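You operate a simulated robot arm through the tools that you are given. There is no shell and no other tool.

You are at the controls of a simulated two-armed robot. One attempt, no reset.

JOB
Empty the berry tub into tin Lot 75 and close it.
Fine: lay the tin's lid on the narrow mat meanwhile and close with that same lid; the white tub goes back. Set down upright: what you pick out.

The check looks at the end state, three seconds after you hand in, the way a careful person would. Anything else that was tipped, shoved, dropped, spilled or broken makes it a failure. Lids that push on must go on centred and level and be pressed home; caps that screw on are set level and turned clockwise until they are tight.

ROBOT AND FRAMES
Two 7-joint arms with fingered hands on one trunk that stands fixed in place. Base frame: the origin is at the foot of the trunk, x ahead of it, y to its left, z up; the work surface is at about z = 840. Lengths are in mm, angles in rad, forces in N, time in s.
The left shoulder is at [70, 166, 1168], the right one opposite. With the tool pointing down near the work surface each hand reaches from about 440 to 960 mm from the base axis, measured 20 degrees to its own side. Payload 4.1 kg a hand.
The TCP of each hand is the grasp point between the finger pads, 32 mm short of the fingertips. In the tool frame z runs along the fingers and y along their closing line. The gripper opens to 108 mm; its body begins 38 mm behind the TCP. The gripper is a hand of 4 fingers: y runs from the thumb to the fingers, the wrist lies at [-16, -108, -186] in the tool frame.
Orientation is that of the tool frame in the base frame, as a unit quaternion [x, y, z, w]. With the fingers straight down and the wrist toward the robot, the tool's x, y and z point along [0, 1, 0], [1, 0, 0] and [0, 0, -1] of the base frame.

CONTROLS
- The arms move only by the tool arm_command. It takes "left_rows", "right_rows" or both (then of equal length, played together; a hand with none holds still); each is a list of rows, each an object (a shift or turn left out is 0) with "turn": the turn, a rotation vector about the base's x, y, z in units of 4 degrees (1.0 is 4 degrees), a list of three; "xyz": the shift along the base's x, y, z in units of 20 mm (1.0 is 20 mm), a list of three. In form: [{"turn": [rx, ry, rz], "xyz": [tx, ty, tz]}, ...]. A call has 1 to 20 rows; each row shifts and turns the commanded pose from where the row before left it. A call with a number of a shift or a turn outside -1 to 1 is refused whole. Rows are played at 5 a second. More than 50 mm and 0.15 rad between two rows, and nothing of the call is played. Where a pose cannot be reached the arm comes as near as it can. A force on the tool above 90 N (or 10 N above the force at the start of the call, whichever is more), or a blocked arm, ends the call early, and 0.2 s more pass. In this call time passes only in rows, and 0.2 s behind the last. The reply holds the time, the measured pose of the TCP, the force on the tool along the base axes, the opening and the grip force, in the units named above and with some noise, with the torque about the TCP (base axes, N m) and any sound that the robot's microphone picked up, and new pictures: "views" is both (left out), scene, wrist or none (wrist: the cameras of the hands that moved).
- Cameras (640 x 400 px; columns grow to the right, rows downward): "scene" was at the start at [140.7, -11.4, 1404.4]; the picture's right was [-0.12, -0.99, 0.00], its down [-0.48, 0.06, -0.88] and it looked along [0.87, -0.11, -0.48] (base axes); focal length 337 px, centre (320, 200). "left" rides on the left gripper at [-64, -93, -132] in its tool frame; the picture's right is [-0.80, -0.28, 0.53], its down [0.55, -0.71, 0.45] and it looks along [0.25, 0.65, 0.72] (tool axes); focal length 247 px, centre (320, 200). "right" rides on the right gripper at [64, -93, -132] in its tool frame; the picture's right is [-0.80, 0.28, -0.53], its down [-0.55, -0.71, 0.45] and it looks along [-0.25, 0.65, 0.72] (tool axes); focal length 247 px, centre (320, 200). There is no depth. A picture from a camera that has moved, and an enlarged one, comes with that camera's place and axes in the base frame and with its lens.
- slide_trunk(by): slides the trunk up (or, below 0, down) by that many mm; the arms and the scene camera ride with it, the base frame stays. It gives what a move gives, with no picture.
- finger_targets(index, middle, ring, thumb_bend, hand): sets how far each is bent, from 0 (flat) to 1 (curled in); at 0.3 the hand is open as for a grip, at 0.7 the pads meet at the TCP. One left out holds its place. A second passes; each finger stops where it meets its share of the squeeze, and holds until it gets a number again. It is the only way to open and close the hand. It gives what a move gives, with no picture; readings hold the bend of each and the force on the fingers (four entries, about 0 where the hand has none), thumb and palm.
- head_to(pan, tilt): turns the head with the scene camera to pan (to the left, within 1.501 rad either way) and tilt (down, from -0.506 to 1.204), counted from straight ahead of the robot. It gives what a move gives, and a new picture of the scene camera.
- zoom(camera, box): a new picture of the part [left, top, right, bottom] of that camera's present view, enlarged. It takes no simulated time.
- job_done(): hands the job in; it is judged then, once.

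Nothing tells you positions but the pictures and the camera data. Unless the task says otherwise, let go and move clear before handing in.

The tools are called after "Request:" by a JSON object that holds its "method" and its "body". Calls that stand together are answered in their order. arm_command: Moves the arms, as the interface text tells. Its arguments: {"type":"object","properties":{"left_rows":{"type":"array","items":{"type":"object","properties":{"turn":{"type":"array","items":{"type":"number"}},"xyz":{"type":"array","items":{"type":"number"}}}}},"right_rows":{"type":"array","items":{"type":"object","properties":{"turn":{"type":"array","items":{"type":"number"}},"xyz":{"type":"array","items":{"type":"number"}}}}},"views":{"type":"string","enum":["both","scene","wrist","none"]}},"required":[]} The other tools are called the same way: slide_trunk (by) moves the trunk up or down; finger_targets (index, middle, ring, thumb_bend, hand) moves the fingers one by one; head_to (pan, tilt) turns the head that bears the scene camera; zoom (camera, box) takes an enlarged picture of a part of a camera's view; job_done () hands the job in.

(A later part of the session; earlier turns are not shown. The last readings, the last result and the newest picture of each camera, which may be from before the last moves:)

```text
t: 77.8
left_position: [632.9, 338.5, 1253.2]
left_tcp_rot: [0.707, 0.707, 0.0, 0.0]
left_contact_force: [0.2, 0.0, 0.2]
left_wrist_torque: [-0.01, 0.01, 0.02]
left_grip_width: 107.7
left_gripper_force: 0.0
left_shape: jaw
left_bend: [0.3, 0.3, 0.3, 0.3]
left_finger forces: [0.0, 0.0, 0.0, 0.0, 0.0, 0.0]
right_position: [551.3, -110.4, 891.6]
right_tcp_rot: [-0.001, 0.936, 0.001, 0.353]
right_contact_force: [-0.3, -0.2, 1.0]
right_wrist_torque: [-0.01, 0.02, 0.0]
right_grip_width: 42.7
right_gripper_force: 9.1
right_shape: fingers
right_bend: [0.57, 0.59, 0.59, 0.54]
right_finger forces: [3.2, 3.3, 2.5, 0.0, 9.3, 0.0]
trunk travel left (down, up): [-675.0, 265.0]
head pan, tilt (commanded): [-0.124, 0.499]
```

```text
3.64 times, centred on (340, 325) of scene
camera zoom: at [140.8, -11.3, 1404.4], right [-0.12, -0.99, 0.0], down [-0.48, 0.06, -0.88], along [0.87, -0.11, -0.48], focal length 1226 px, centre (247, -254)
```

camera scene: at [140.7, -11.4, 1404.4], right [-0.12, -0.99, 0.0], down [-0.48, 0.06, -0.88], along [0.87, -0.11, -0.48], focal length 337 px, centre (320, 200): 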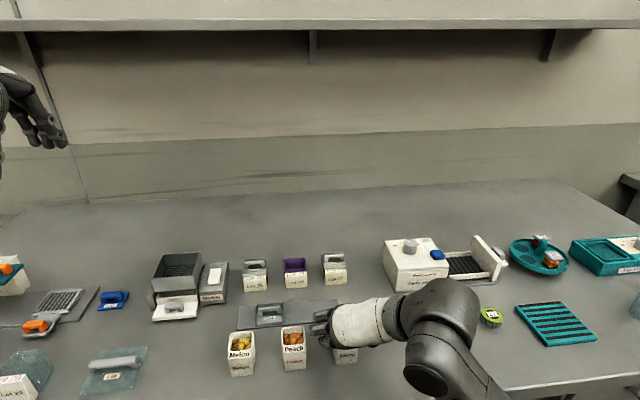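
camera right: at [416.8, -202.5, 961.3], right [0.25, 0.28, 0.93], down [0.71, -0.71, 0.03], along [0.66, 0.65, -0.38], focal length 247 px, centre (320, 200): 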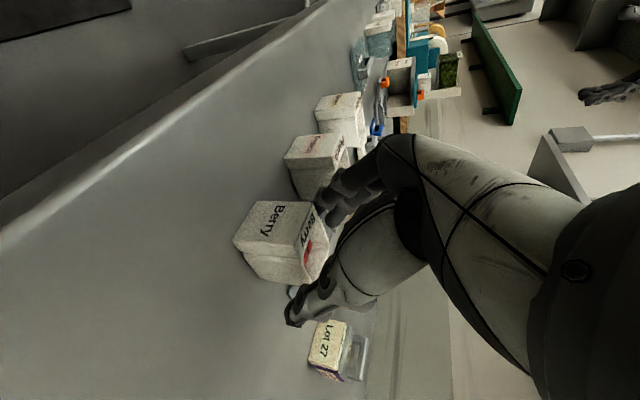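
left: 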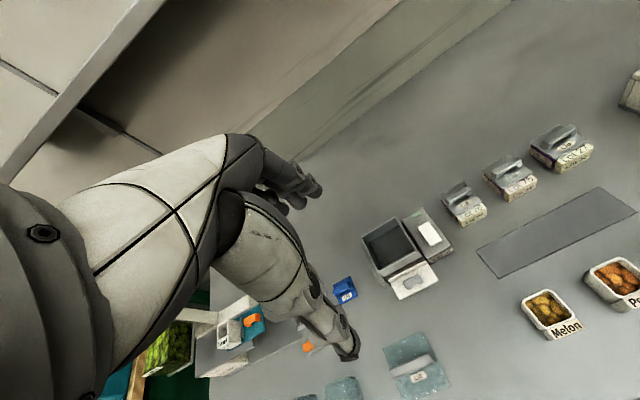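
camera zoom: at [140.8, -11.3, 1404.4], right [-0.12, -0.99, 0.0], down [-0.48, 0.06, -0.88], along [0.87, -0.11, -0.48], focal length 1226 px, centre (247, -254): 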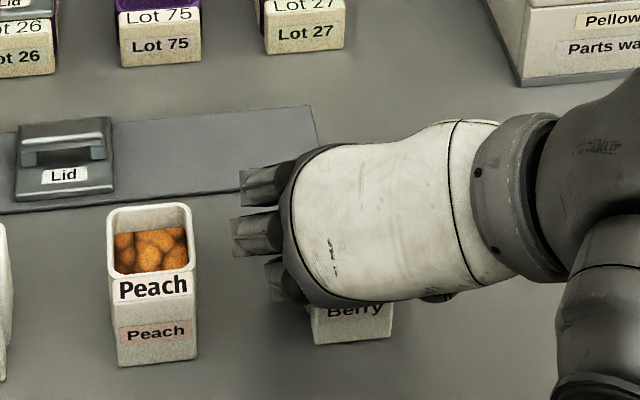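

The tub is gripped at 9 N and shifted about 5 mm toward the thumb, so I'll set it back with a correction later. I'll tighten a bit for security.

Request:
{"method": "finger_targets", "body": {"hand": "right", "index": 0.68, "middle": 0.68, "ring": 0.68, "thumb_bend": 0.68}}

Request:
{"method": "arm_command", "body": {"right_rows": [{"xyz": [0, 0, 0.2]}, {"xyz": [0, 0, 0.3]}, {"xyz": [0, 0, 0.5]}], "views": "both"}}

Request:
{"method": "zoom", "body": {"camera": "right", "box": [180, 150, 400, 350]}}

Request:
{"method": "zoom", "body": {"camera": "scene", "box": [280, 270, 400, 380]}}

```text
t: 78.8
left_position: [632.0, 339.0, 1253.9]
left_tcp_rot: [0.707, 0.707, 0.0, 0.0]
left_contact_force: [0.4, 0.1, -0.1]
left_wrist_torque: [0.0, -0.01, -0.01]
left_grip_width: 107.7
left_gripper_force: 0.1
left_shape: jaw
left_bend: [0.3, 0.3, 0.3, 0.3]
left_finger forces: [0.0, 0.0, 0.1, 0.0, 0.1, 0.0]
right_position: [551.4, -111.5, 892.2]
right_tcp_rot: [0.0, 0.936, 0.0, 0.352]
right_contact_force: [0.1, 0.7, 0.1]
right_wrist_torque: [-0.02, 0.0, -0.01]
right_grip_width: 42.3
right_gripper_force: 15.9
right_shape: fingers
right_bend: [0.6, 0.62, 0.62, 0.54]
right_finger forces: [5.4, 5.8, 4.7, 0.1, 16.6, 0.1]
trunk travel left (down, up): [-675.0, 265.0]
head pan, tilt (commanded): [-0.124, 0.499]
```

```text
t: 79.6
left_position: [633.2, 338.9, 1254.0]
left_tcp_rot: [0.707, 0.707, 0.0, 0.0]
left_contact_force: [-1.1, 0.2, 0.5]
left_wrist_torque: [0.0, -0.03, -0.01]
left_grip_width: 107.8
left_gripper_force: 0.1
left_shape: jaw
left_bend: [0.3, 0.3, 0.3, 0.3]
left_finger forces: [0.0, 0.1, 0.0, 0.1, 0.0, 0.1]
right_position: [552.2, -111.6, 912.7]
right_tcp_rot: [0.0, 0.936, 0.0, 0.352]
right_contact_force: [-0.2, 0.4, 0.0]
right_wrist_torque: [0.0, 0.01, -0.03]
right_grip_width: 42.1
right_gripper_force: 15.7
right_shape: fingers
right_bend: [0.6, 0.62, 0.62, 0.54]
right_finger forces: [5.5, 5.7, 4.6, 0.0, 16.4, 0.0]
trunk travel left (down, up): [-675.0, 265.0]
head pan, tilt (commanded): [-0.124, 0.499]
camera scene: at [140.9, -11.3, 1404.3], right [-0.12, -0.99, 0.0], down [-0.48, 0.06, -0.88], along [0.87, -0.11, -0.48], focal length 337 px, centre (320, 200)
camera right: at [416.8, -203.7, 968.6], right [0.25, 0.28, 0.93], down [0.71, -0.7, 0.03], along [0.66, 0.65, -0.38], focal length 247 px, centre (320, 200)
```

scene: 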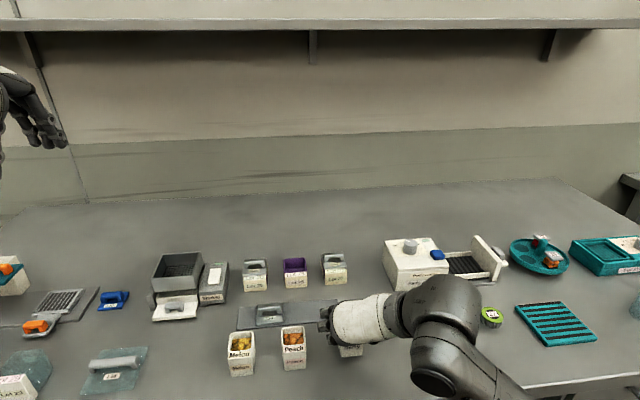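
right: 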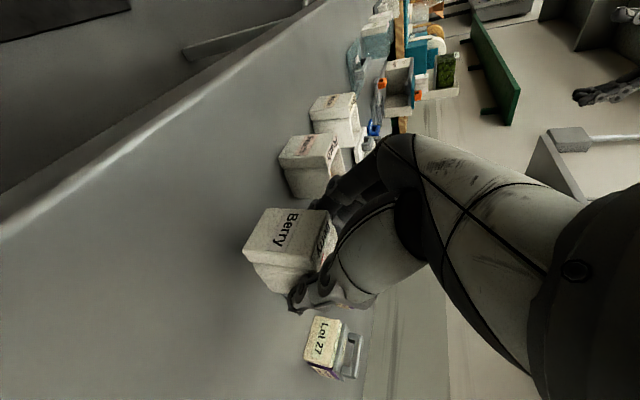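

```text
2.00 times, centred on (290, 250) of right
camera zoom: at [416.8, -203.7, 968.6], right [0.25, 0.28, 0.93], down [0.71, -0.7, 0.03], along [0.66, 0.65, -0.38], focal length 494 px, centre (380, 100)
```

zoom: 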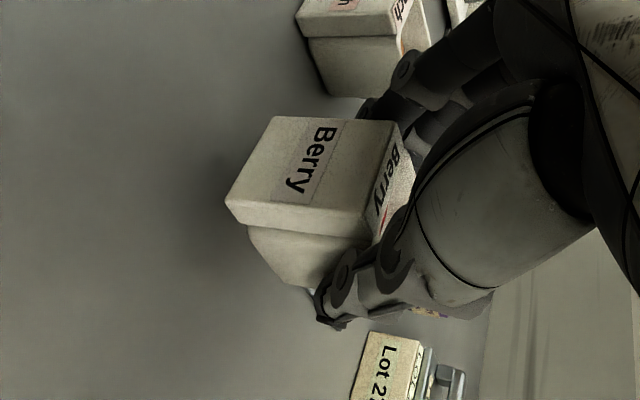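

```text
3.64 times, centred on (340, 325) of scene
camera zoom: at [140.9, -11.3, 1404.3], right [-0.12, -0.99, 0.0], down [-0.48, 0.06, -0.88], along [0.87, -0.11, -0.48], focal length 1226 px, centre (247, -254)
```

zoom: 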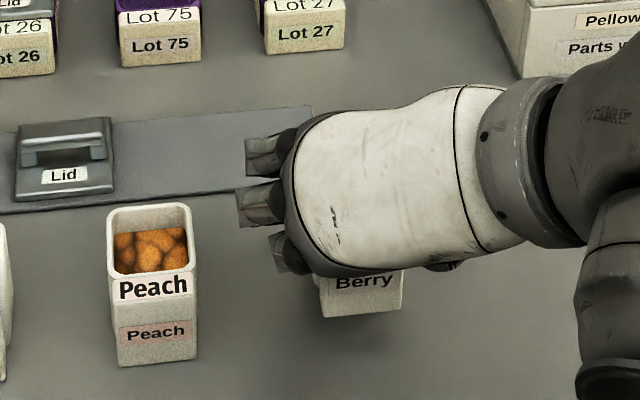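

The tub is lifted and held securely, sitting about 7 mm toward the thumb in the grip. I'll raise it and carry it level toward the tin, above everything else.

Request:
{"method": "arm_command", "body": {"right_rows": [{"xyz": [0, 0, 0.7]}, {"xyz": [0, 0, 0.9]}, {"xyz": [0, 0, 0.9]}, {"xyz": [0.3, 0.1, 0.9]}, {"xyz": [0.6, 0.3, 0.9]}, {"xyz": [0.8, 0.4, 0.3]}, {"xyz": [0.8, 0.4, 0]}, {"xyz": [0.8, 0.4, 0]}, {"xyz": [0.8, 0.4, 0]}, {"xyz": [0.8, 0.4, 0]}, {"xyz": [0.8, 0.4, 0]}, {"xyz": [0.8, 0.4, 0]}, {"xyz": [0.8, 0.4, 0]}, {"xyz": [0.8, 0.4, 0]}, {"xyz": [0.8, 0.4, 0]}, {"xyz": [0.8, 0.3, 0]}, {"xyz": [0.4, 0.2, 0]}], "views": "both"}}

Request:
{"method": "zoom", "body": {"camera": "scene", "box": [240, 180, 400, 320]}}

Request:
{"method": "zoom", "body": {"camera": "right", "box": [180, 150, 400, 350]}}

```text
t: 83.2
left_position: [632.2, 338.9, 1255.0]
left_tcp_rot: [0.707, 0.707, 0.0, 0.0]
left_contact_force: [-0.4, -0.3, 0.4]
left_wrist_torque: [0.0, -0.01, -0.01]
left_grip_width: 107.7
left_gripper_force: 0.1
left_shape: jaw
left_bend: [0.3, 0.3, 0.3, 0.3]
left_finger forces: [0.0, 0.0, 0.0, 0.0, 0.1, 0.1]
right_position: [753.2, -13.6, 1002.8]
right_tcp_rot: [-0.001, 0.936, 0.0, 0.352]
right_contact_force: [0.0, 0.0, -1.5]
right_wrist_torque: [0.0, 0.03, -0.01]
right_grip_width: 42.2
right_gripper_force: 16.1
right_shape: fingers
right_bend: [0.6, 0.62, 0.62, 0.54]
right_finger forces: [5.4, 5.8, 4.5, 0.0, 16.2, 0.0]
trunk travel left (down, up): [-675.0, 265.0]
head pan, tilt (commanded): [-0.124, 0.499]
camera scene: at [141.0, -11.1, 1404.4], right [-0.12, -0.99, 0.0], down [-0.48, 0.06, -0.88], along [0.87, -0.11, -0.48], focal length 337 px, centre (320, 200)
camera right: at [619.0, -105.4, 1060.3], right [0.25, 0.28, 0.93], down [0.71, -0.7, 0.03], along [0.66, 0.65, -0.38], focal length 247 px, centre (320, 200)
```

scene: 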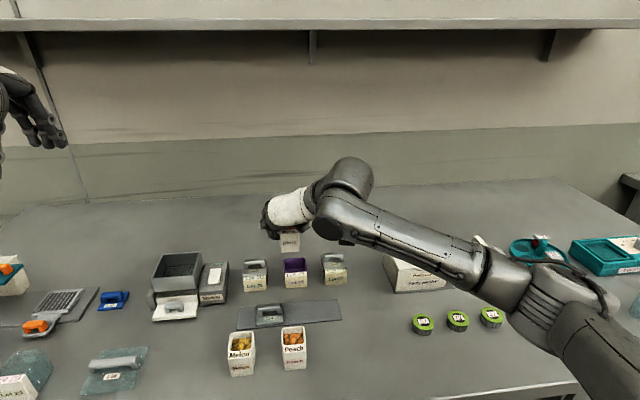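
right: 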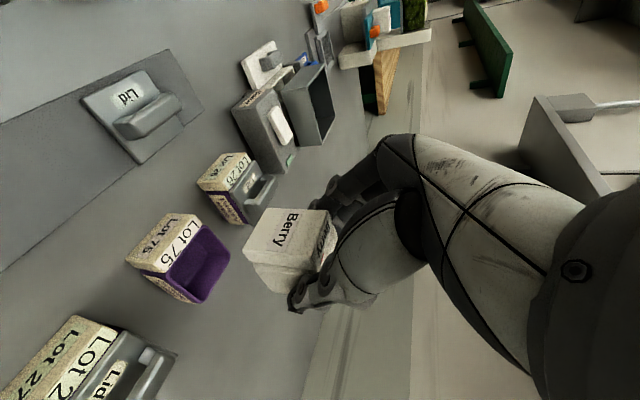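

```text
2.86 times, centred on (320, 250) of scene
camera zoom: at [141.0, -11.1, 1404.4], right [-0.12, -0.99, 0.0], down [-0.48, 0.06, -0.88], along [0.87, -0.11, -0.48], focal length 963 px, centre (320, 57)
```

zoom: 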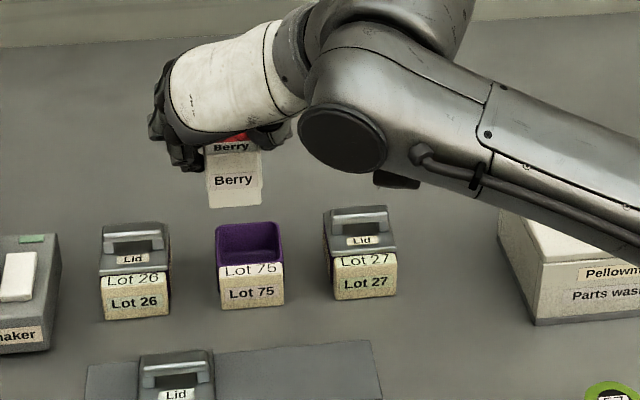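

```text
2.00 times, centred on (290, 250) of right
camera zoom: at [619.0, -105.4, 1060.3], right [0.25, 0.28, 0.93], down [0.71, -0.7, 0.03], along [0.66, 0.65, -0.38], focal length 494 px, centre (380, 100)
```

zoom: 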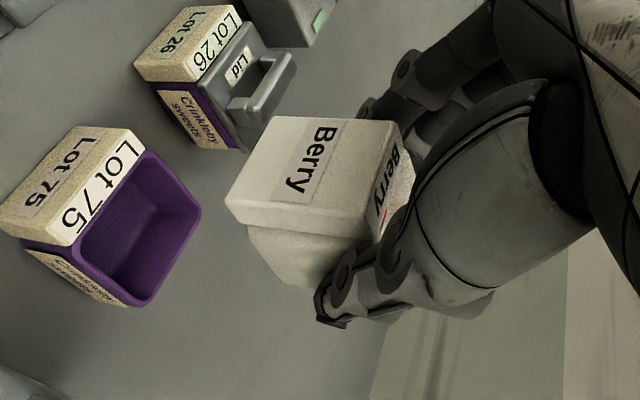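

The elbow is properly outside now, and the tin is open and empty below. I'll yaw the upright tub by -90° in the air so its plain rear wall becomes the pouring side toward the right.

Request:
{"method": "arm_command", "body": {"right_rows": [{"xyz": [0.1, 0.08, 0], "turn": [0, 0, -0.7]}, {"xyz": [0.1, 0.08, 0], "turn": [0, 0, -1]}, {"xyz": [0.1, 0.08, 0], "turn": [0, 0, -1]}, {"xyz": [0.1, 0.08, 0], "turn": [0, 0, -1]}, {"xyz": [0.1, 0.08, 0], "turn": [0, 0, -1]}, {"xyz": [0.1, 0.08, 0], "turn": [0, 0, -1]}, {"xyz": [0.1, 0.08, 0], "turn": [0, 0, -1]}, {"xyz": [0.1, 0.08, 0], "turn": [0, 0, -1]}, {"xyz": [0.1, 0.08, 0], "turn": [0, 0, -1]}, {"xyz": [0.1, 0.08, 0], "turn": [0, 0, -1]}, {"xyz": [0.1, 0.08, 0], "turn": [0, 0, -1]}, {"xyz": [0.1, 0.08, 0], "turn": [0, 0, -1]}], "views": "scene"}}

Request:
{"method": "zoom", "body": {"camera": "scene", "box": [240, 180, 400, 320]}}

```text
t: 85.8
left_position: [632.7, 339.0, 1254.0]
left_tcp_rot: [0.707, 0.707, 0.0, 0.001]
left_contact_force: [0.2, 0.1, -0.5]
left_wrist_torque: [0.02, 0.01, 0.01]
left_grip_width: 107.6
left_gripper_force: 0.0
left_shape: jaw
left_bend: [0.3, 0.3, 0.3, 0.3]
left_finger forces: [0.1, 0.1, 0.1, 0.0, 0.1, 0.1]
right_position: [779.2, 7.9, 1003.3]
right_tcp_rot: [0.372, 0.859, -0.14, 0.323]
right_contact_force: [-1.2, -0.1, -0.5]
right_wrist_torque: [-0.02, -0.04, 0.03]
right_grip_width: 41.9
right_gripper_force: 15.7
right_shape: fingers
right_bend: [0.6, 0.62, 0.62, 0.54]
right_finger forces: [5.5, 5.7, 4.5, 0.1, 15.8, 0.1]
trunk travel left (down, up): [-675.0, 265.0]
head pan, tilt (commanded): [-0.124, 0.499]
camera scene: at [141.0, -10.6, 1404.4], right [-0.12, -0.99, 0.0], down [-0.48, 0.06, -0.88], along [0.87, -0.11, -0.48], focal length 337 px, centre (320, 200)
```

scene: 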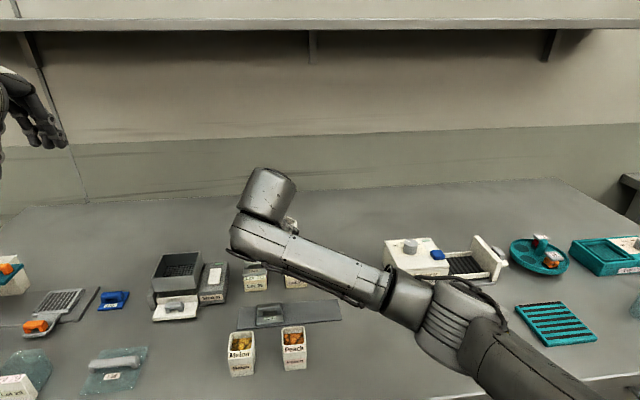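

```text
2.86 times, centred on (320, 250) of scene
camera zoom: at [141.0, -10.6, 1404.4], right [-0.12, -0.99, 0.0], down [-0.48, 0.06, -0.88], along [0.87, -0.11, -0.48], focal length 963 px, centre (320, 57)
```

zoom: 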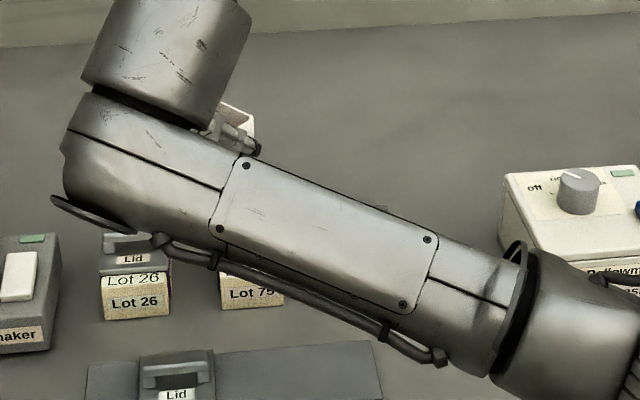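

The yaw is halfway and tracking well. Continuing the second half.

Request:
{"method": "arm_command", "body": {"right_rows": [{"xyz": [0.05, 0.05, 0], "turn": [0, 0, -0.98]}, {"xyz": [0.05, 0.05, 0], "turn": [0, 0, -0.98]}, {"xyz": [0.05, 0.05, 0], "turn": [0, 0, -0.98]}, {"xyz": [0.05, 0.05, 0], "turn": [0, 0, -0.98]}, {"xyz": [0.05, 0.05, 0], "turn": [0, 0, -0.98]}, {"xyz": [0.05, 0.05, 0], "turn": [0, 0, -0.98]}, {"xyz": [0.05, 0.05, 0], "turn": [0, 0, -0.98]}, {"xyz": [0.05, 0.05, 0], "turn": [0, 0, -0.98]}, {"xyz": [0.05, 0.05, 0], "turn": [0, 0, -0.98]}, {"xyz": [0.05, 0.05, 0], "turn": [0, 0, -0.98]}, {"xyz": [0.05, 0.05, 0], "turn": [0, 0, -0.98]}], "views": "both"}}

Request:
{"method": "zoom", "body": {"camera": "left", "box": [440, 60, 640, 240]}}

Request:
{"method": "zoom", "body": {"camera": "right", "box": [120, 100, 400, 350]}}

```text
t: 88.2
left_position: [632.7, 339.6, 1254.8]
left_tcp_rot: [0.708, 0.707, 0.0, -0.001]
left_contact_force: [-0.6, 0.0, -0.7]
left_wrist_torque: [-0.03, 0.0, 0.01]
left_grip_width: 107.5
left_gripper_force: 0.0
left_shape: jaw
left_bend: [0.3, 0.3, 0.3, 0.3]
left_finger forces: [0.0, 0.0, 0.1, 0.0, 0.0, 0.1]
right_position: [788.3, 18.6, 1003.2]
right_tcp_rot: [0.661, 0.663, -0.249, 0.25]
right_contact_force: [-0.5, 0.4, -1.0]
right_wrist_torque: [-0.01, -0.02, 0.01]
right_grip_width: 42.0
right_gripper_force: 15.4
right_shape: fingers
right_bend: [0.6, 0.62, 0.62, 0.54]
right_finger forces: [5.4, 5.6, 4.5, 0.1, 15.6, 0.1]
trunk travel left (down, up): [-675.0, 265.0]
head pan, tilt (commanded): [-0.124, 0.499]
camera scene: at [140.8, -10.5, 1404.4], right [-0.12, -0.99, 0.0], down [-0.48, 0.06, -0.88], along [0.87, -0.11, -0.48], focal length 337 px, centre (320, 200)
camera right: at [695.9, 153.8, 1059.6], right [0.28, -0.25, 0.93], down [-0.7, -0.71, 0.03], along [0.65, -0.66, -0.38], focal length 247 px, centre (320, 200)
```

scene: 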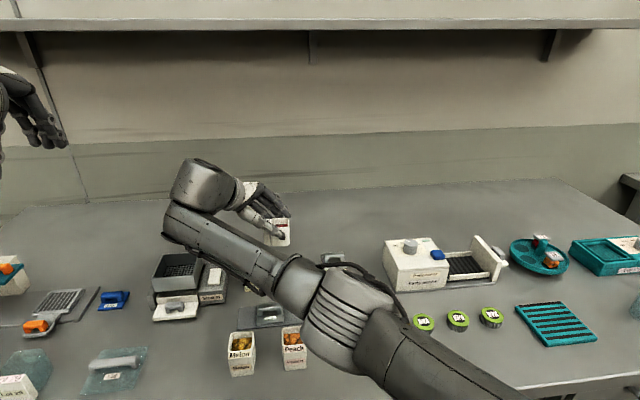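
right: 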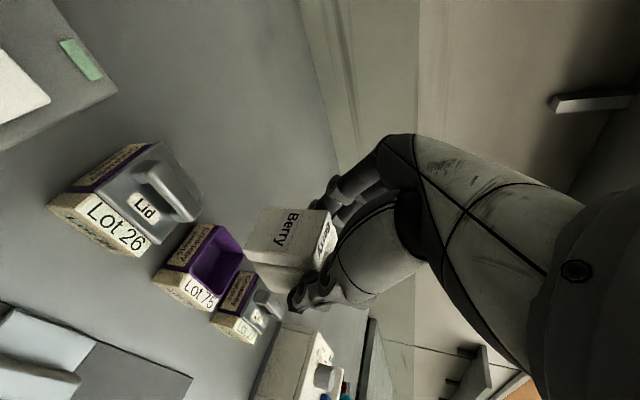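

```text
2.22 times, centred on (540, 150) of left
camera zoom: at [538.6, 275.4, 1385.2], right [-0.28, -0.8, -0.53], down [-0.71, 0.55, -0.45], along [0.65, 0.25, -0.72], focal length 549 px, centre (-169, 311)
```

zoom: 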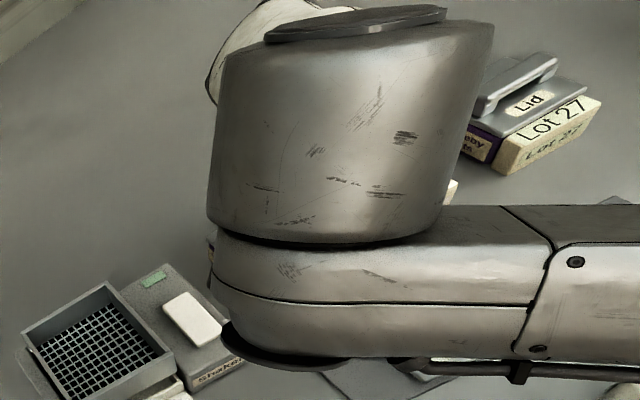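

```text
1.60 times, centred on (260, 225) of right
camera zoom: at [695.9, 153.8, 1059.6], right [0.28, -0.25, 0.93], down [-0.7, -0.71, 0.03], along [0.65, -0.66, -0.38], focal length 395 px, centre (416, 160)
```

zoom: 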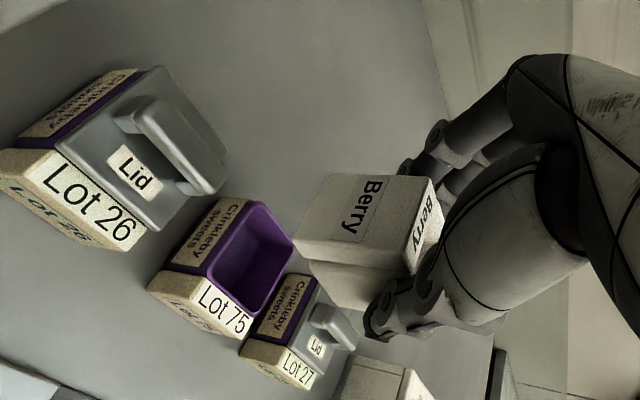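

The tub is held upright beside and above the tin, with its plain rear wall facing the tin. Now I'll start tilting slowly, lowering a little while keeping the pouring lip above the tin's centre.

Request:
{"method": "arm_command", "body": {"right_rows": [{"xyz": [0.02, 0, -0.2], "turn": [1, 0, 0]}, {"xyz": [0.02, 0, -0.2], "turn": [1, 0, 0]}, {"xyz": [0.02, 0, -0.2], "turn": [1, 0, 0]}, {"xyz": [0.02, 0, -0.2], "turn": [1, 0, 0]}, {"xyz": [0.02, 0, -0.2], "turn": [1, 0, 0]}, {"xyz": [0, 0, -0.2], "turn": [1, 0, 0]}, {"xyz": [0, -0.05, -0.2], "turn": [1, 0, 0]}], "views": "both"}}

Request:
{"method": "zoom", "body": {"camera": "right", "box": [120, 100, 400, 350]}}

Request:
{"method": "zoom", "body": {"camera": "scene", "box": [240, 180, 360, 300]}}

```text
t: 89.8
left_position: [632.6, 338.1, 1255.0]
left_tcp_rot: [0.707, 0.707, 0.0, 0.0]
left_contact_force: [0.3, -0.1, -0.1]
left_wrist_torque: [-0.02, 0.02, -0.02]
left_grip_width: 107.4
left_gripper_force: 0.0
left_shape: jaw
left_bend: [0.3, 0.3, 0.3, 0.3]
left_finger forces: [0.1, 0.0, 0.0, 0.0, 0.1, 0.1]
right_position: [790.1, 15.2, 975.9]
right_tcp_rot: [0.701, 0.704, -0.081, 0.081]
right_contact_force: [-0.5, -0.5, 0.1]
right_wrist_torque: [-0.01, 0.02, -0.01]
right_grip_width: 42.1
right_gripper_force: 15.2
right_shape: fingers
right_bend: [0.6, 0.62, 0.62, 0.54]
right_finger forces: [5.4, 5.5, 4.4, 0.1, 15.6, 0.1]
trunk travel left (down, up): [-675.0, 265.0]
head pan, tilt (commanded): [-0.124, 0.499]
camera scene: at [140.9, -11.6, 1404.4], right [-0.12, -0.99, 0.0], down [-0.48, 0.06, -0.88], along [0.87, -0.11, -0.48], focal length 337 px, centre (320, 200)
camera right: at [698.4, 108.5, 1088.9], right [0.28, -0.65, 0.7], down [-0.7, -0.64, -0.31], along [0.65, -0.41, -0.64], focal length 247 px, centre (320, 200)
```

scene: 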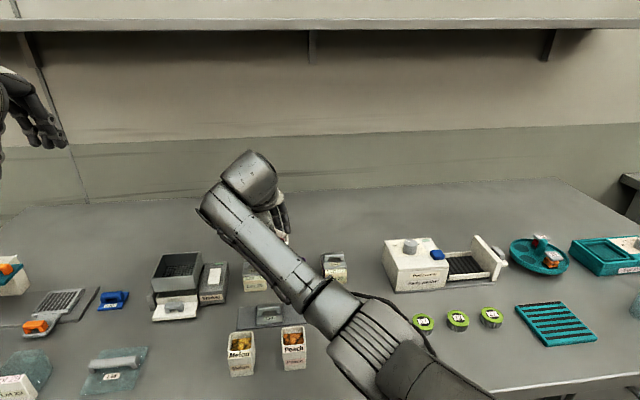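
right: 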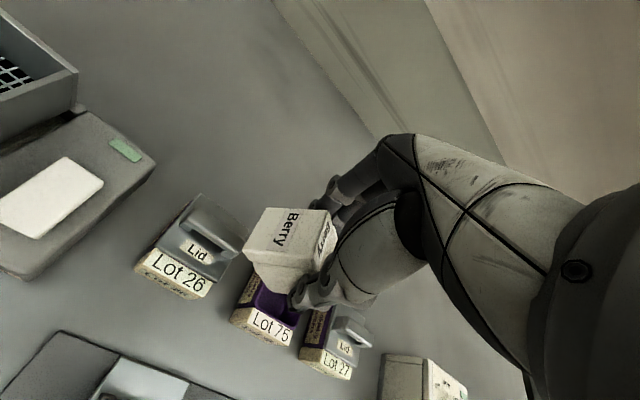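

```text
1.60 times, centred on (260, 225) of right
camera zoom: at [698.4, 108.5, 1088.9], right [0.28, -0.65, 0.7], down [-0.7, -0.64, -0.31], along [0.65, -0.41, -0.64], focal length 395 px, centre (416, 160)
```

zoom: 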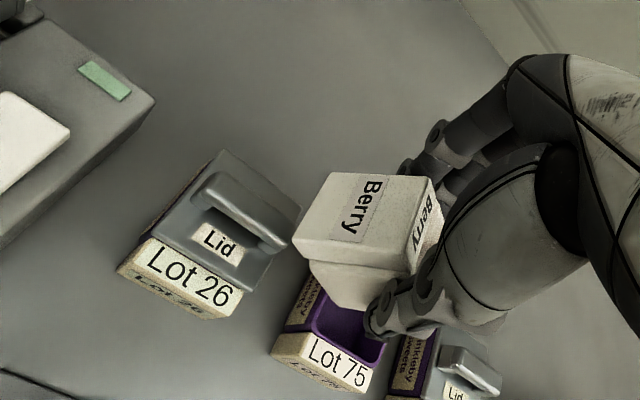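

```text
3.33 times, centred on (300, 240) of scene
camera zoom: at [140.9, -11.6, 1404.4], right [-0.12, -0.99, 0.0], down [-0.48, 0.06, -0.88], along [0.87, -0.11, -0.48], focal length 1124 px, centre (387, 67)
```

zoom: 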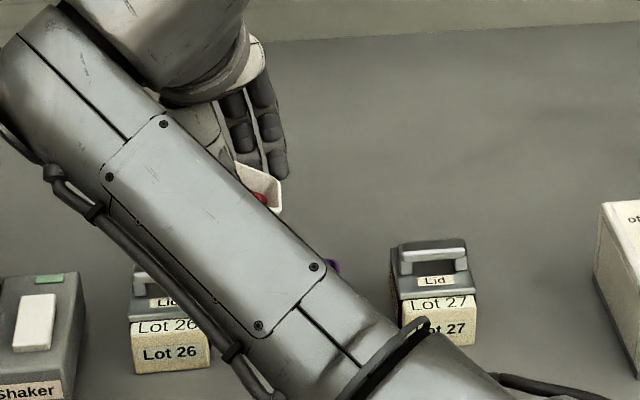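

The tilt is at 28° with the berries still inside, and the lip is at about y -17, right over the tin. Continuing to 60°, lowering slightly.

Request:
{"method": "arm_command", "body": {"right_rows": [{"xyz": [0, -0.05, -0.18], "turn": [1, 0, 0]}, {"xyz": [0, -0.06, -0.18], "turn": [1, 0, 0]}, {"xyz": [0, -0.07, -0.18], "turn": [1, 0, 0]}, {"xyz": [0, -0.08, -0.18], "turn": [1, 0, 0]}], "views": "both"}}

Request:
{"method": "zoom", "body": {"camera": "right", "box": [120, 100, 400, 350]}}

Request:
{"method": "zoom", "body": {"camera": "scene", "box": [240, 180, 360, 300]}}

Request:
{"method": "zoom", "body": {"camera": "left", "box": [440, 60, 640, 240]}}

```text
t: 90.8
left_position: [631.6, 339.4, 1255.0]
left_tcp_rot: [0.707, 0.707, 0.0, 0.0]
left_contact_force: [0.3, -0.3, 0.2]
left_wrist_torque: [0.01, 0.01, 0.01]
left_grip_width: 107.8
left_gripper_force: 0.1
left_shape: jaw
left_bend: [0.3, 0.3, 0.3, 0.3]
left_finger forces: [0.0, 0.0, 0.0, 0.1, 0.0, 0.1]
right_position: [790.8, 9.7, 961.6]
right_tcp_rot: [0.706, 0.708, 0.018, -0.016]
right_contact_force: [-0.3, 0.1, -0.8]
right_wrist_torque: [0.01, -0.02, -0.03]
right_grip_width: 41.9
right_gripper_force: 15.5
right_shape: fingers
right_bend: [0.6, 0.62, 0.62, 0.54]
right_finger forces: [5.4, 5.4, 4.5, 0.0, 15.6, 0.0]
trunk travel left (down, up): [-675.0, 265.0]
head pan, tilt (commanded): [-0.124, 0.499]
camera scene: at [141.0, -11.7, 1404.4], right [-0.12, -0.99, 0.0], down [-0.48, 0.06, -0.88], along [0.87, -0.11, -0.48], focal length 337 px, centre (320, 200)
camera right: at [697.6, 68.8, 1095.3], right [0.28, -0.82, 0.49], down [-0.7, -0.53, -0.48], along [0.65, -0.21, -0.73], focal length 247 px, centre (320, 200)
```

scene: 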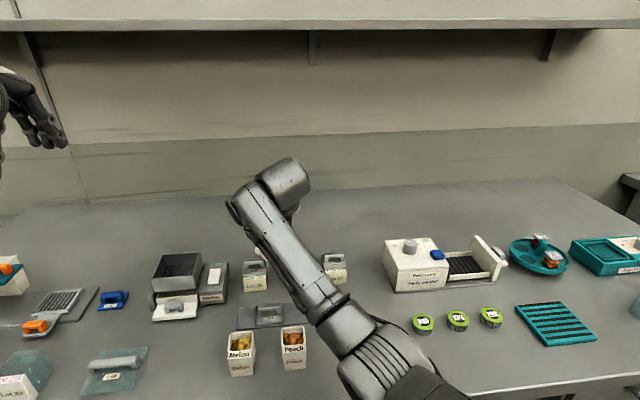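
right: 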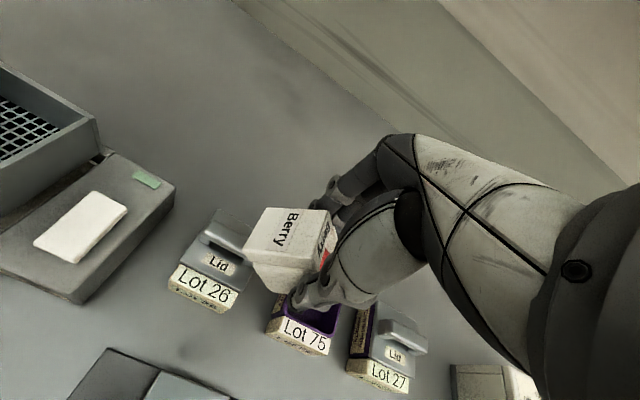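

```text
1.60 times, centred on (260, 225) of right
camera zoom: at [697.6, 68.8, 1095.3], right [0.28, -0.82, 0.49], down [-0.7, -0.53, -0.48], along [0.65, -0.21, -0.73], focal length 395 px, centre (416, 160)
```

zoom: 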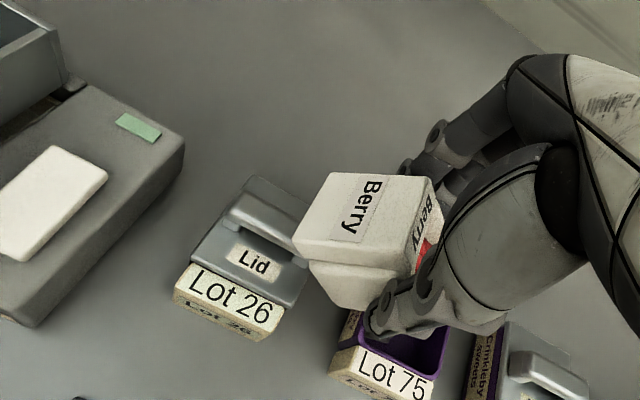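

```text
3.33 times, centred on (300, 240) of scene
camera zoom: at [141.0, -11.7, 1404.4], right [-0.12, -0.99, 0.0], down [-0.48, 0.06, -0.88], along [0.87, -0.11, -0.48], focal length 1124 px, centre (387, 67)
```

zoom: 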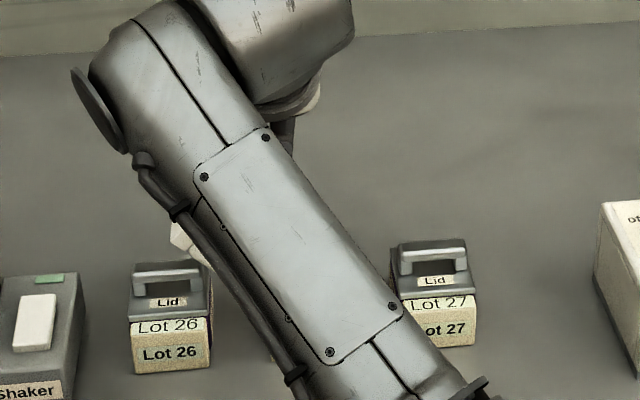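

```text
2.22 times, centred on (540, 150) of left
camera zoom: at [538.7, 274.3, 1385.5], right [-0.28, -0.8, -0.53], down [-0.71, 0.55, -0.45], along [0.65, 0.25, -0.72], focal length 549 px, centre (-169, 311)
```

zoom: 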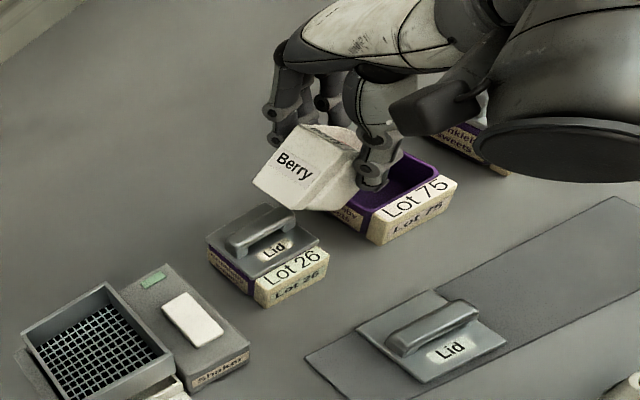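

The left camera gives an excellent view: the tub is clear of Lot 26 and poised over the open tin. Continuing the tilt to 60°.

Request:
{"method": "arm_command", "body": {"right_rows": [{"xyz": [0, -0.08, -0.17], "turn": [1, 0, 0]}, {"xyz": [0, -0.09, -0.17], "turn": [1, 0, 0]}, {"xyz": [0, -0.09, -0.17], "turn": [1, 0, 0]}, {"xyz": [0, -0.1, -0.17], "turn": [1, 0, 0]}], "views": "none"}}

Request:
{"method": "zoom", "body": {"camera": "right", "box": [120, 130, 400, 380]}}

Request:
{"method": "zoom", "body": {"camera": "left", "box": [500, 70, 620, 180]}}

```text
t: 91.8
left_position: [633.1, 339.1, 1253.3]
left_tcp_rot: [0.707, 0.707, -0.001, 0.0]
left_contact_force: [-0.6, 0.5, 0.6]
left_wrist_torque: [-0.02, -0.04, 0.01]
left_grip_width: 107.7
left_gripper_force: 0.1
left_shape: jaw
left_bend: [0.3, 0.3, 0.3, 0.3]
left_finger forces: [0.0, 0.1, 0.0, 0.0, 0.0, 0.0]
right_position: [791.0, 3.6, 948.5]
right_tcp_rot: [0.698, 0.698, 0.116, -0.115]
right_contact_force: [0.1, -1.0, -0.4]
right_wrist_torque: [0.0, -0.02, 0.02]
right_grip_width: 42.3
right_gripper_force: 15.3
right_shape: fingers
right_bend: [0.6, 0.62, 0.62, 0.54]
right_finger forces: [5.5, 5.5, 4.5, 0.1, 15.6, 0.0]
trunk travel left (down, up): [-675.0, 265.0]
head pan, tilt (commanded): [-0.124, 0.499]
```

```text
1.60 times, centred on (260, 255) of right
camera zoom: at [697.5, 22.8, 1092.5], right [0.28, -0.93, 0.25], down [-0.7, -0.38, -0.6], along [0.65, 0.0, -0.76], focal length 395 px, centre (416, 112)
```

zoom: 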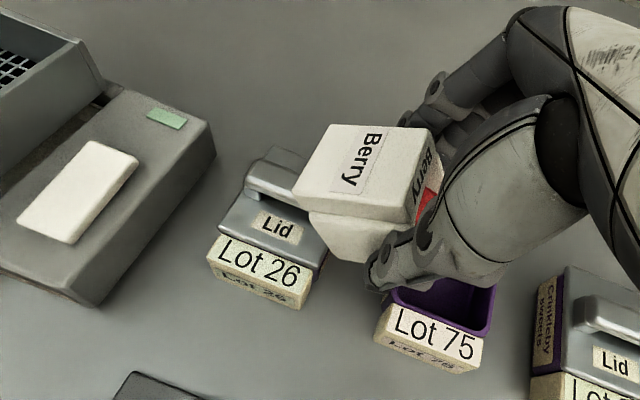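

```text
3.64 times, centred on (560, 125) of left
camera zoom: at [538.8, 274.3, 1385.5], right [-0.28, -0.8, -0.53], down [-0.71, 0.55, -0.45], along [0.65, 0.25, -0.72], focal length 898 px, centre (-553, 473)
```

zoom: 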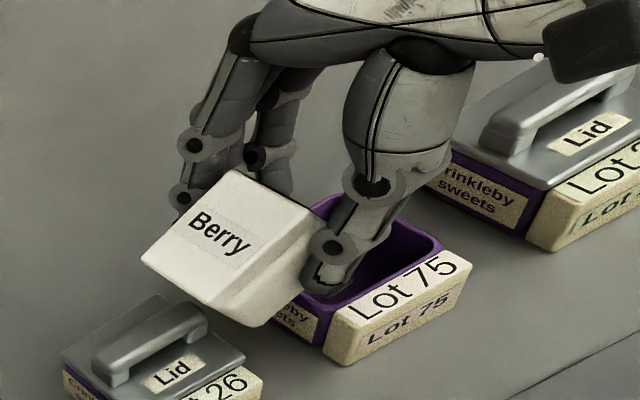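

At 60° the lip is over the tin. Continuing to about 76° and watching for berries falling.

Request:
{"method": "arm_command", "body": {"right_rows": [{"xyz": [0, -0.11, -0.05], "turn": [1, 0, 0]}, {"xyz": [0, -0.11, -0.05], "turn": [1, 0, 0]}, {"xyz": [0, -0.12, -0.05], "turn": [1, 0, 0]}, {"xyz": [0, -0.12, -0.05], "turn": [1, 0, 0]}], "views": "none"}}

Request:
{"method": "zoom", "body": {"camera": "right", "box": [120, 130, 400, 380]}}

Request:
{"method": "zoom", "body": {"camera": "left", "box": [500, 70, 620, 180]}}

Request:
{"method": "zoom", "body": {"camera": "scene", "box": [240, 180, 360, 300]}}

```text
t: 92.8
left_position: [631.9, 339.3, 1254.7]
left_tcp_rot: [0.707, 0.707, 0.0, 0.0]
left_contact_force: [0.0, 0.0, 0.6]
left_wrist_torque: [0.0, 0.04, 0.03]
left_grip_width: 107.6
left_gripper_force: 0.1
left_shape: jaw
left_bend: [0.3, 0.3, 0.3, 0.3]
left_finger forces: [0.0, 0.0, 0.1, 0.0, 0.0, 0.0]
right_position: [790.2, -6.7, 945.2]
right_tcp_rot: [0.675, 0.674, 0.212, -0.211]
right_contact_force: [0.2, -0.6, 0.0]
right_wrist_torque: [0.03, 0.01, 0.01]
right_grip_width: 42.2
right_gripper_force: 15.1
right_shape: fingers
right_bend: [0.6, 0.62, 0.62, 0.54]
right_finger forces: [5.4, 5.4, 4.5, 0.0, 15.5, 0.0]
trunk travel left (down, up): [-675.0, 265.0]
head pan, tilt (commanded): [-0.124, 0.499]
```

```text
1.60 times, centred on (260, 255) of right
camera zoom: at [697.7, -27.7, 1088.7], right [0.28, -0.96, -0.02], down [-0.7, -0.2, -0.68], along [0.65, 0.21, -0.73], focal length 395 px, centre (416, 112)
```

zoom: 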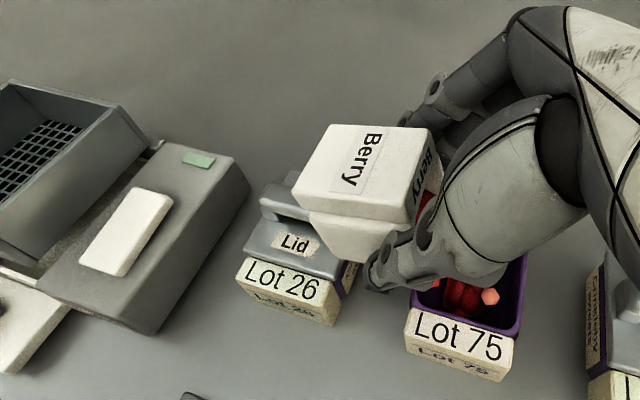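

```text
3.64 times, centred on (560, 125) of left
camera zoom: at [538.7, 274.3, 1385.5], right [-0.28, -0.8, -0.53], down [-0.71, 0.55, -0.45], along [0.65, 0.25, -0.72], focal length 898 px, centre (-553, 473)
```

zoom: 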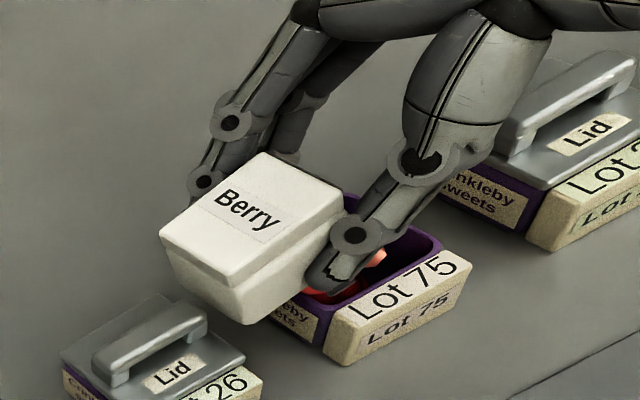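

```text
3.33 times, centred on (300, 240) of scene
camera zoom: at [140.9, -11.6, 1404.4], right [-0.12, -0.99, 0.0], down [-0.48, 0.06, -0.88], along [0.87, -0.11, -0.48], focal length 1124 px, centre (387, 67)
```

zoom: 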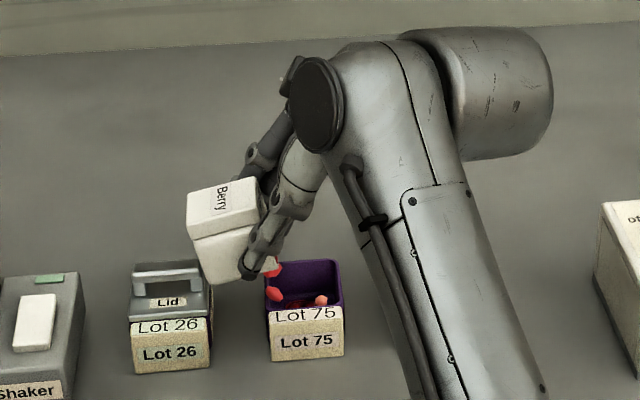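

Berries are dropping into the tin, but the stream is close to the tin's left wall. I'll shift right by about 9 mm before tilting more.

Request:
{"method": "arm_command", "body": {"right_rows": [{"xyz": [0, -0.25, 0]}, {"xyz": [0, -0.2, 0]}], "views": "none"}}

Request:
{"method": "zoom", "body": {"camera": "scene", "box": [250, 210, 350, 300]}}

Request:
{"method": "zoom", "body": {"camera": "left", "box": [500, 70, 620, 180]}}

Request:
{"method": "zoom", "body": {"camera": "right", "box": [220, 180, 400, 360]}}

```text
t: 93.4
left_position: [630.8, 339.1, 1254.5]
left_tcp_rot: [0.707, 0.707, 0.001, 0.0]
left_contact_force: [-0.1, -0.8, 0.0]
left_wrist_torque: [0.0, -0.01, -0.02]
left_grip_width: 107.6
left_gripper_force: 0.0
left_shape: jaw
left_bend: [0.3, 0.3, 0.3, 0.3]
left_finger forces: [0.0, 0.0, 0.0, 0.0, 0.0, 0.1]
right_position: [791.4, -14.9, 943.7]
right_tcp_rot: [0.675, 0.675, 0.211, -0.21]
right_contact_force: [-0.2, 0.1, -1.0]
right_wrist_torque: [-0.02, 0.02, 0.0]
right_grip_width: 42.0
right_gripper_force: 15.5
right_shape: fingers
right_bend: [0.6, 0.62, 0.62, 0.54]
right_finger forces: [5.4, 5.6, 4.5, 0.0, 15.4, 0.0]
trunk travel left (down, up): [-675.0, 265.0]
head pan, tilt (commanded): [-0.124, 0.499]
```

```text
4.44 times, centred on (300, 255) of scene
camera zoom: at [140.9, -11.3, 1404.4], right [-0.12, -0.99, 0.0], down [-0.48, 0.06, -0.88], along [0.87, -0.11, -0.48], focal length 1498 px, centre (409, -44)
```

zoom: 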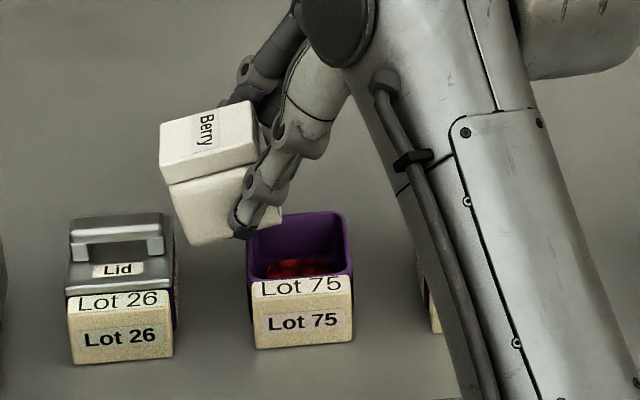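

```text
3.64 times, centred on (560, 125) of left
camera zoom: at [538.7, 274.6, 1385.4], right [-0.28, -0.8, -0.53], down [-0.71, 0.55, -0.45], along [0.65, 0.25, -0.72], focal length 898 px, centre (-553, 473)
```

zoom: 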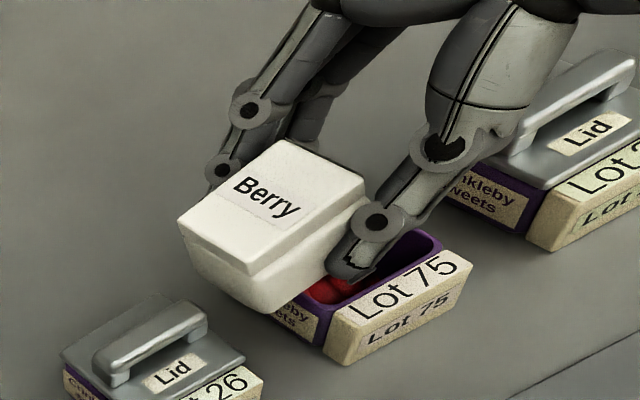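

```text
2.22 times, centred on (310, 270) of right
camera zoom: at [698.0, -36.3, 1088.5], right [0.28, -0.96, -0.02], down [-0.7, -0.2, -0.68], along [0.65, 0.21, -0.73], focal length 549 px, centre (342, 44)
```

zoom: 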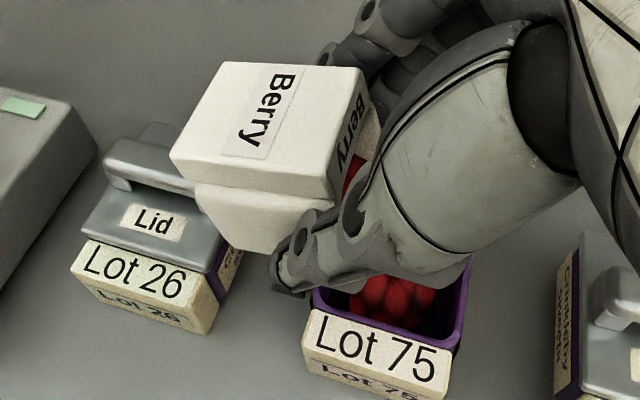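

Most of the berries are in the tin and none are outside. Some remain in the tub, so I'll tilt on past 90°, keeping the lip over the middle.

Request:
{"method": "arm_command", "body": {"right_rows": [{"xyz": [0, -0.1, 0.02], "turn": [1, 0, 0]}, {"xyz": [0, -0.11, 0.02], "turn": [1, 0, 0]}, {"xyz": [0, -0.11, 0.03], "turn": [1, 0, 0]}, {"xyz": [0, -0.11, 0.03], "turn": [1, 0, 0]}], "views": "none"}}

Request:
{"method": "zoom", "body": {"camera": "scene", "box": [250, 210, 350, 300]}}

Request:
{"method": "zoom", "body": {"camera": "right", "box": [220, 180, 400, 380]}}

Request:
{"method": "zoom", "body": {"camera": "left", "box": [500, 70, 620, 180]}}

```text
t: 94.4
left_position: [632.2, 339.3, 1254.0]
left_tcp_rot: [0.707, 0.707, 0.0, 0.0]
left_contact_force: [-0.1, 0.7, -0.3]
left_wrist_torque: [-0.04, 0.01, 0.04]
left_grip_width: 107.6
left_gripper_force: 0.0
left_shape: jaw
left_bend: [0.3, 0.3, 0.3, 0.3]
left_finger forces: [0.0, 0.0, 0.1, 0.0, 0.0, 0.1]
right_position: [790.7, -22.5, 946.0]
right_tcp_rot: [0.638, 0.639, 0.304, -0.303]
right_contact_force: [0.5, -0.5, -0.8]
right_wrist_torque: [0.0, -0.03, 0.05]
right_grip_width: 42.2
right_gripper_force: 15.5
right_shape: fingers
right_bend: [0.6, 0.62, 0.62, 0.54]
right_finger forces: [5.4, 5.3, 4.5, 0.0, 15.6, 0.0]
trunk travel left (down, up): [-675.0, 265.0]
head pan, tilt (commanded): [-0.124, 0.499]
```

```text
4.44 times, centred on (300, 255) of scene
camera zoom: at [140.9, -11.6, 1404.4], right [-0.12, -0.99, 0.0], down [-0.48, 0.06, -0.88], along [0.87, -0.11, -0.48], focal length 1498 px, centre (409, -44)
```

zoom: 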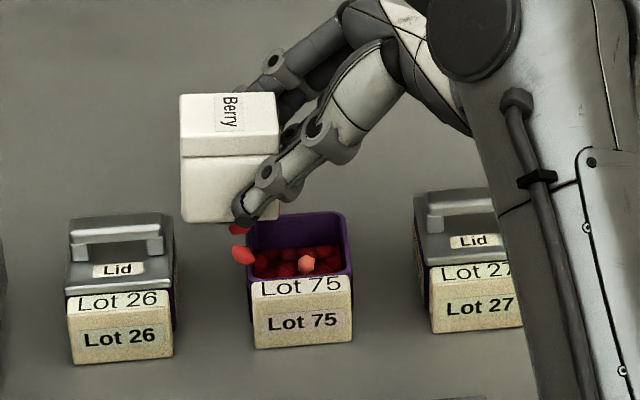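

```text
2.00 times, centred on (310, 280) of right
camera zoom: at [698.5, -83.8, 1079.4], right [0.28, -0.92, -0.28], down [-0.7, 0.0, -0.71], along [0.65, 0.4, -0.65], focal length 494 px, centre (340, 40)
```

zoom: 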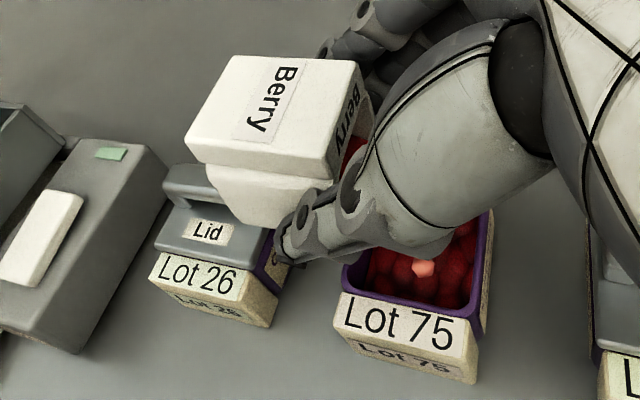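

```text
3.64 times, centred on (560, 125) of left
camera zoom: at [538.7, 274.4, 1385.4], right [-0.28, -0.8, -0.53], down [-0.71, 0.55, -0.45], along [0.65, 0.25, -0.72], focal length 898 px, centre (-553, 473)
```

zoom: 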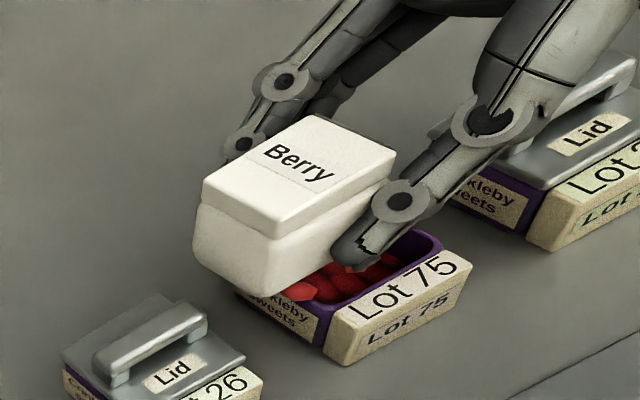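

Two berries are in mid-air near the tin's left edge. I'll zoom in closely, which costs no time, to understand where they come from before the next motion.

Request:
{"method": "zoom", "body": {"camera": "scene", "box": [285, 240, 335, 285]}}

Request:
{"method": "zoom", "body": {"camera": "left", "box": [535, 90, 595, 145]}}

Request:
{"method": "zoom", "body": {"camera": "right", "box": [290, 200, 400, 310]}}

```text
8.89 times, centred on (310, 262) of scene
camera zoom: at [140.9, -11.6, 1404.4], right [-0.12, -0.99, 0.0], down [-0.48, 0.06, -0.88], along [0.87, -0.11, -0.48], focal length 2996 px, centre (409, -356)
```

zoom: 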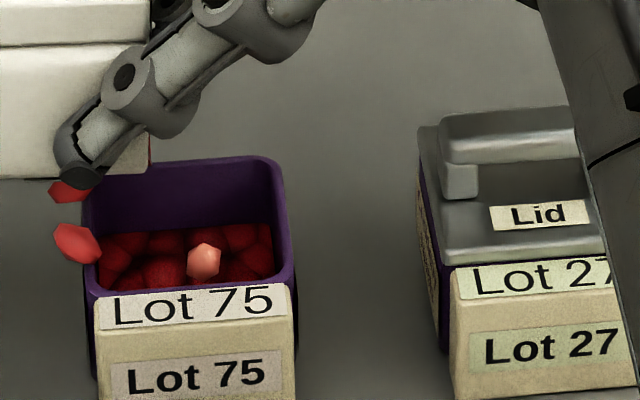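

```text
7.27 times, centred on (565, 118) of left
camera zoom: at [538.7, 274.4, 1385.4], right [-0.28, -0.8, -0.53], down [-0.71, 0.55, -0.45], along [0.65, 0.25, -0.72], focal length 1796 px, centre (-1462, 800)
```

zoom: 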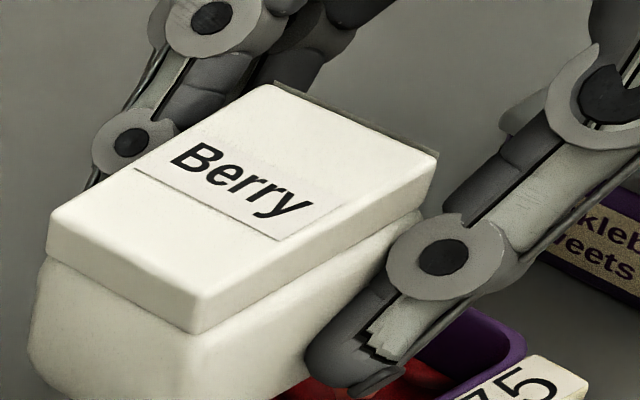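

```text
3.64 times, centred on (345, 255) of right
camera zoom: at [698.5, -83.8, 1079.4], right [0.28, -0.92, -0.28], down [-0.7, 0.0, -0.71], along [0.65, 0.4, -0.65], focal length 898 px, centre (229, 0)
```

zoom: 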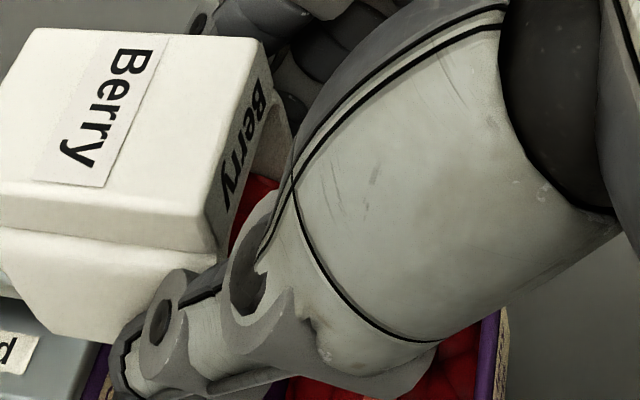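

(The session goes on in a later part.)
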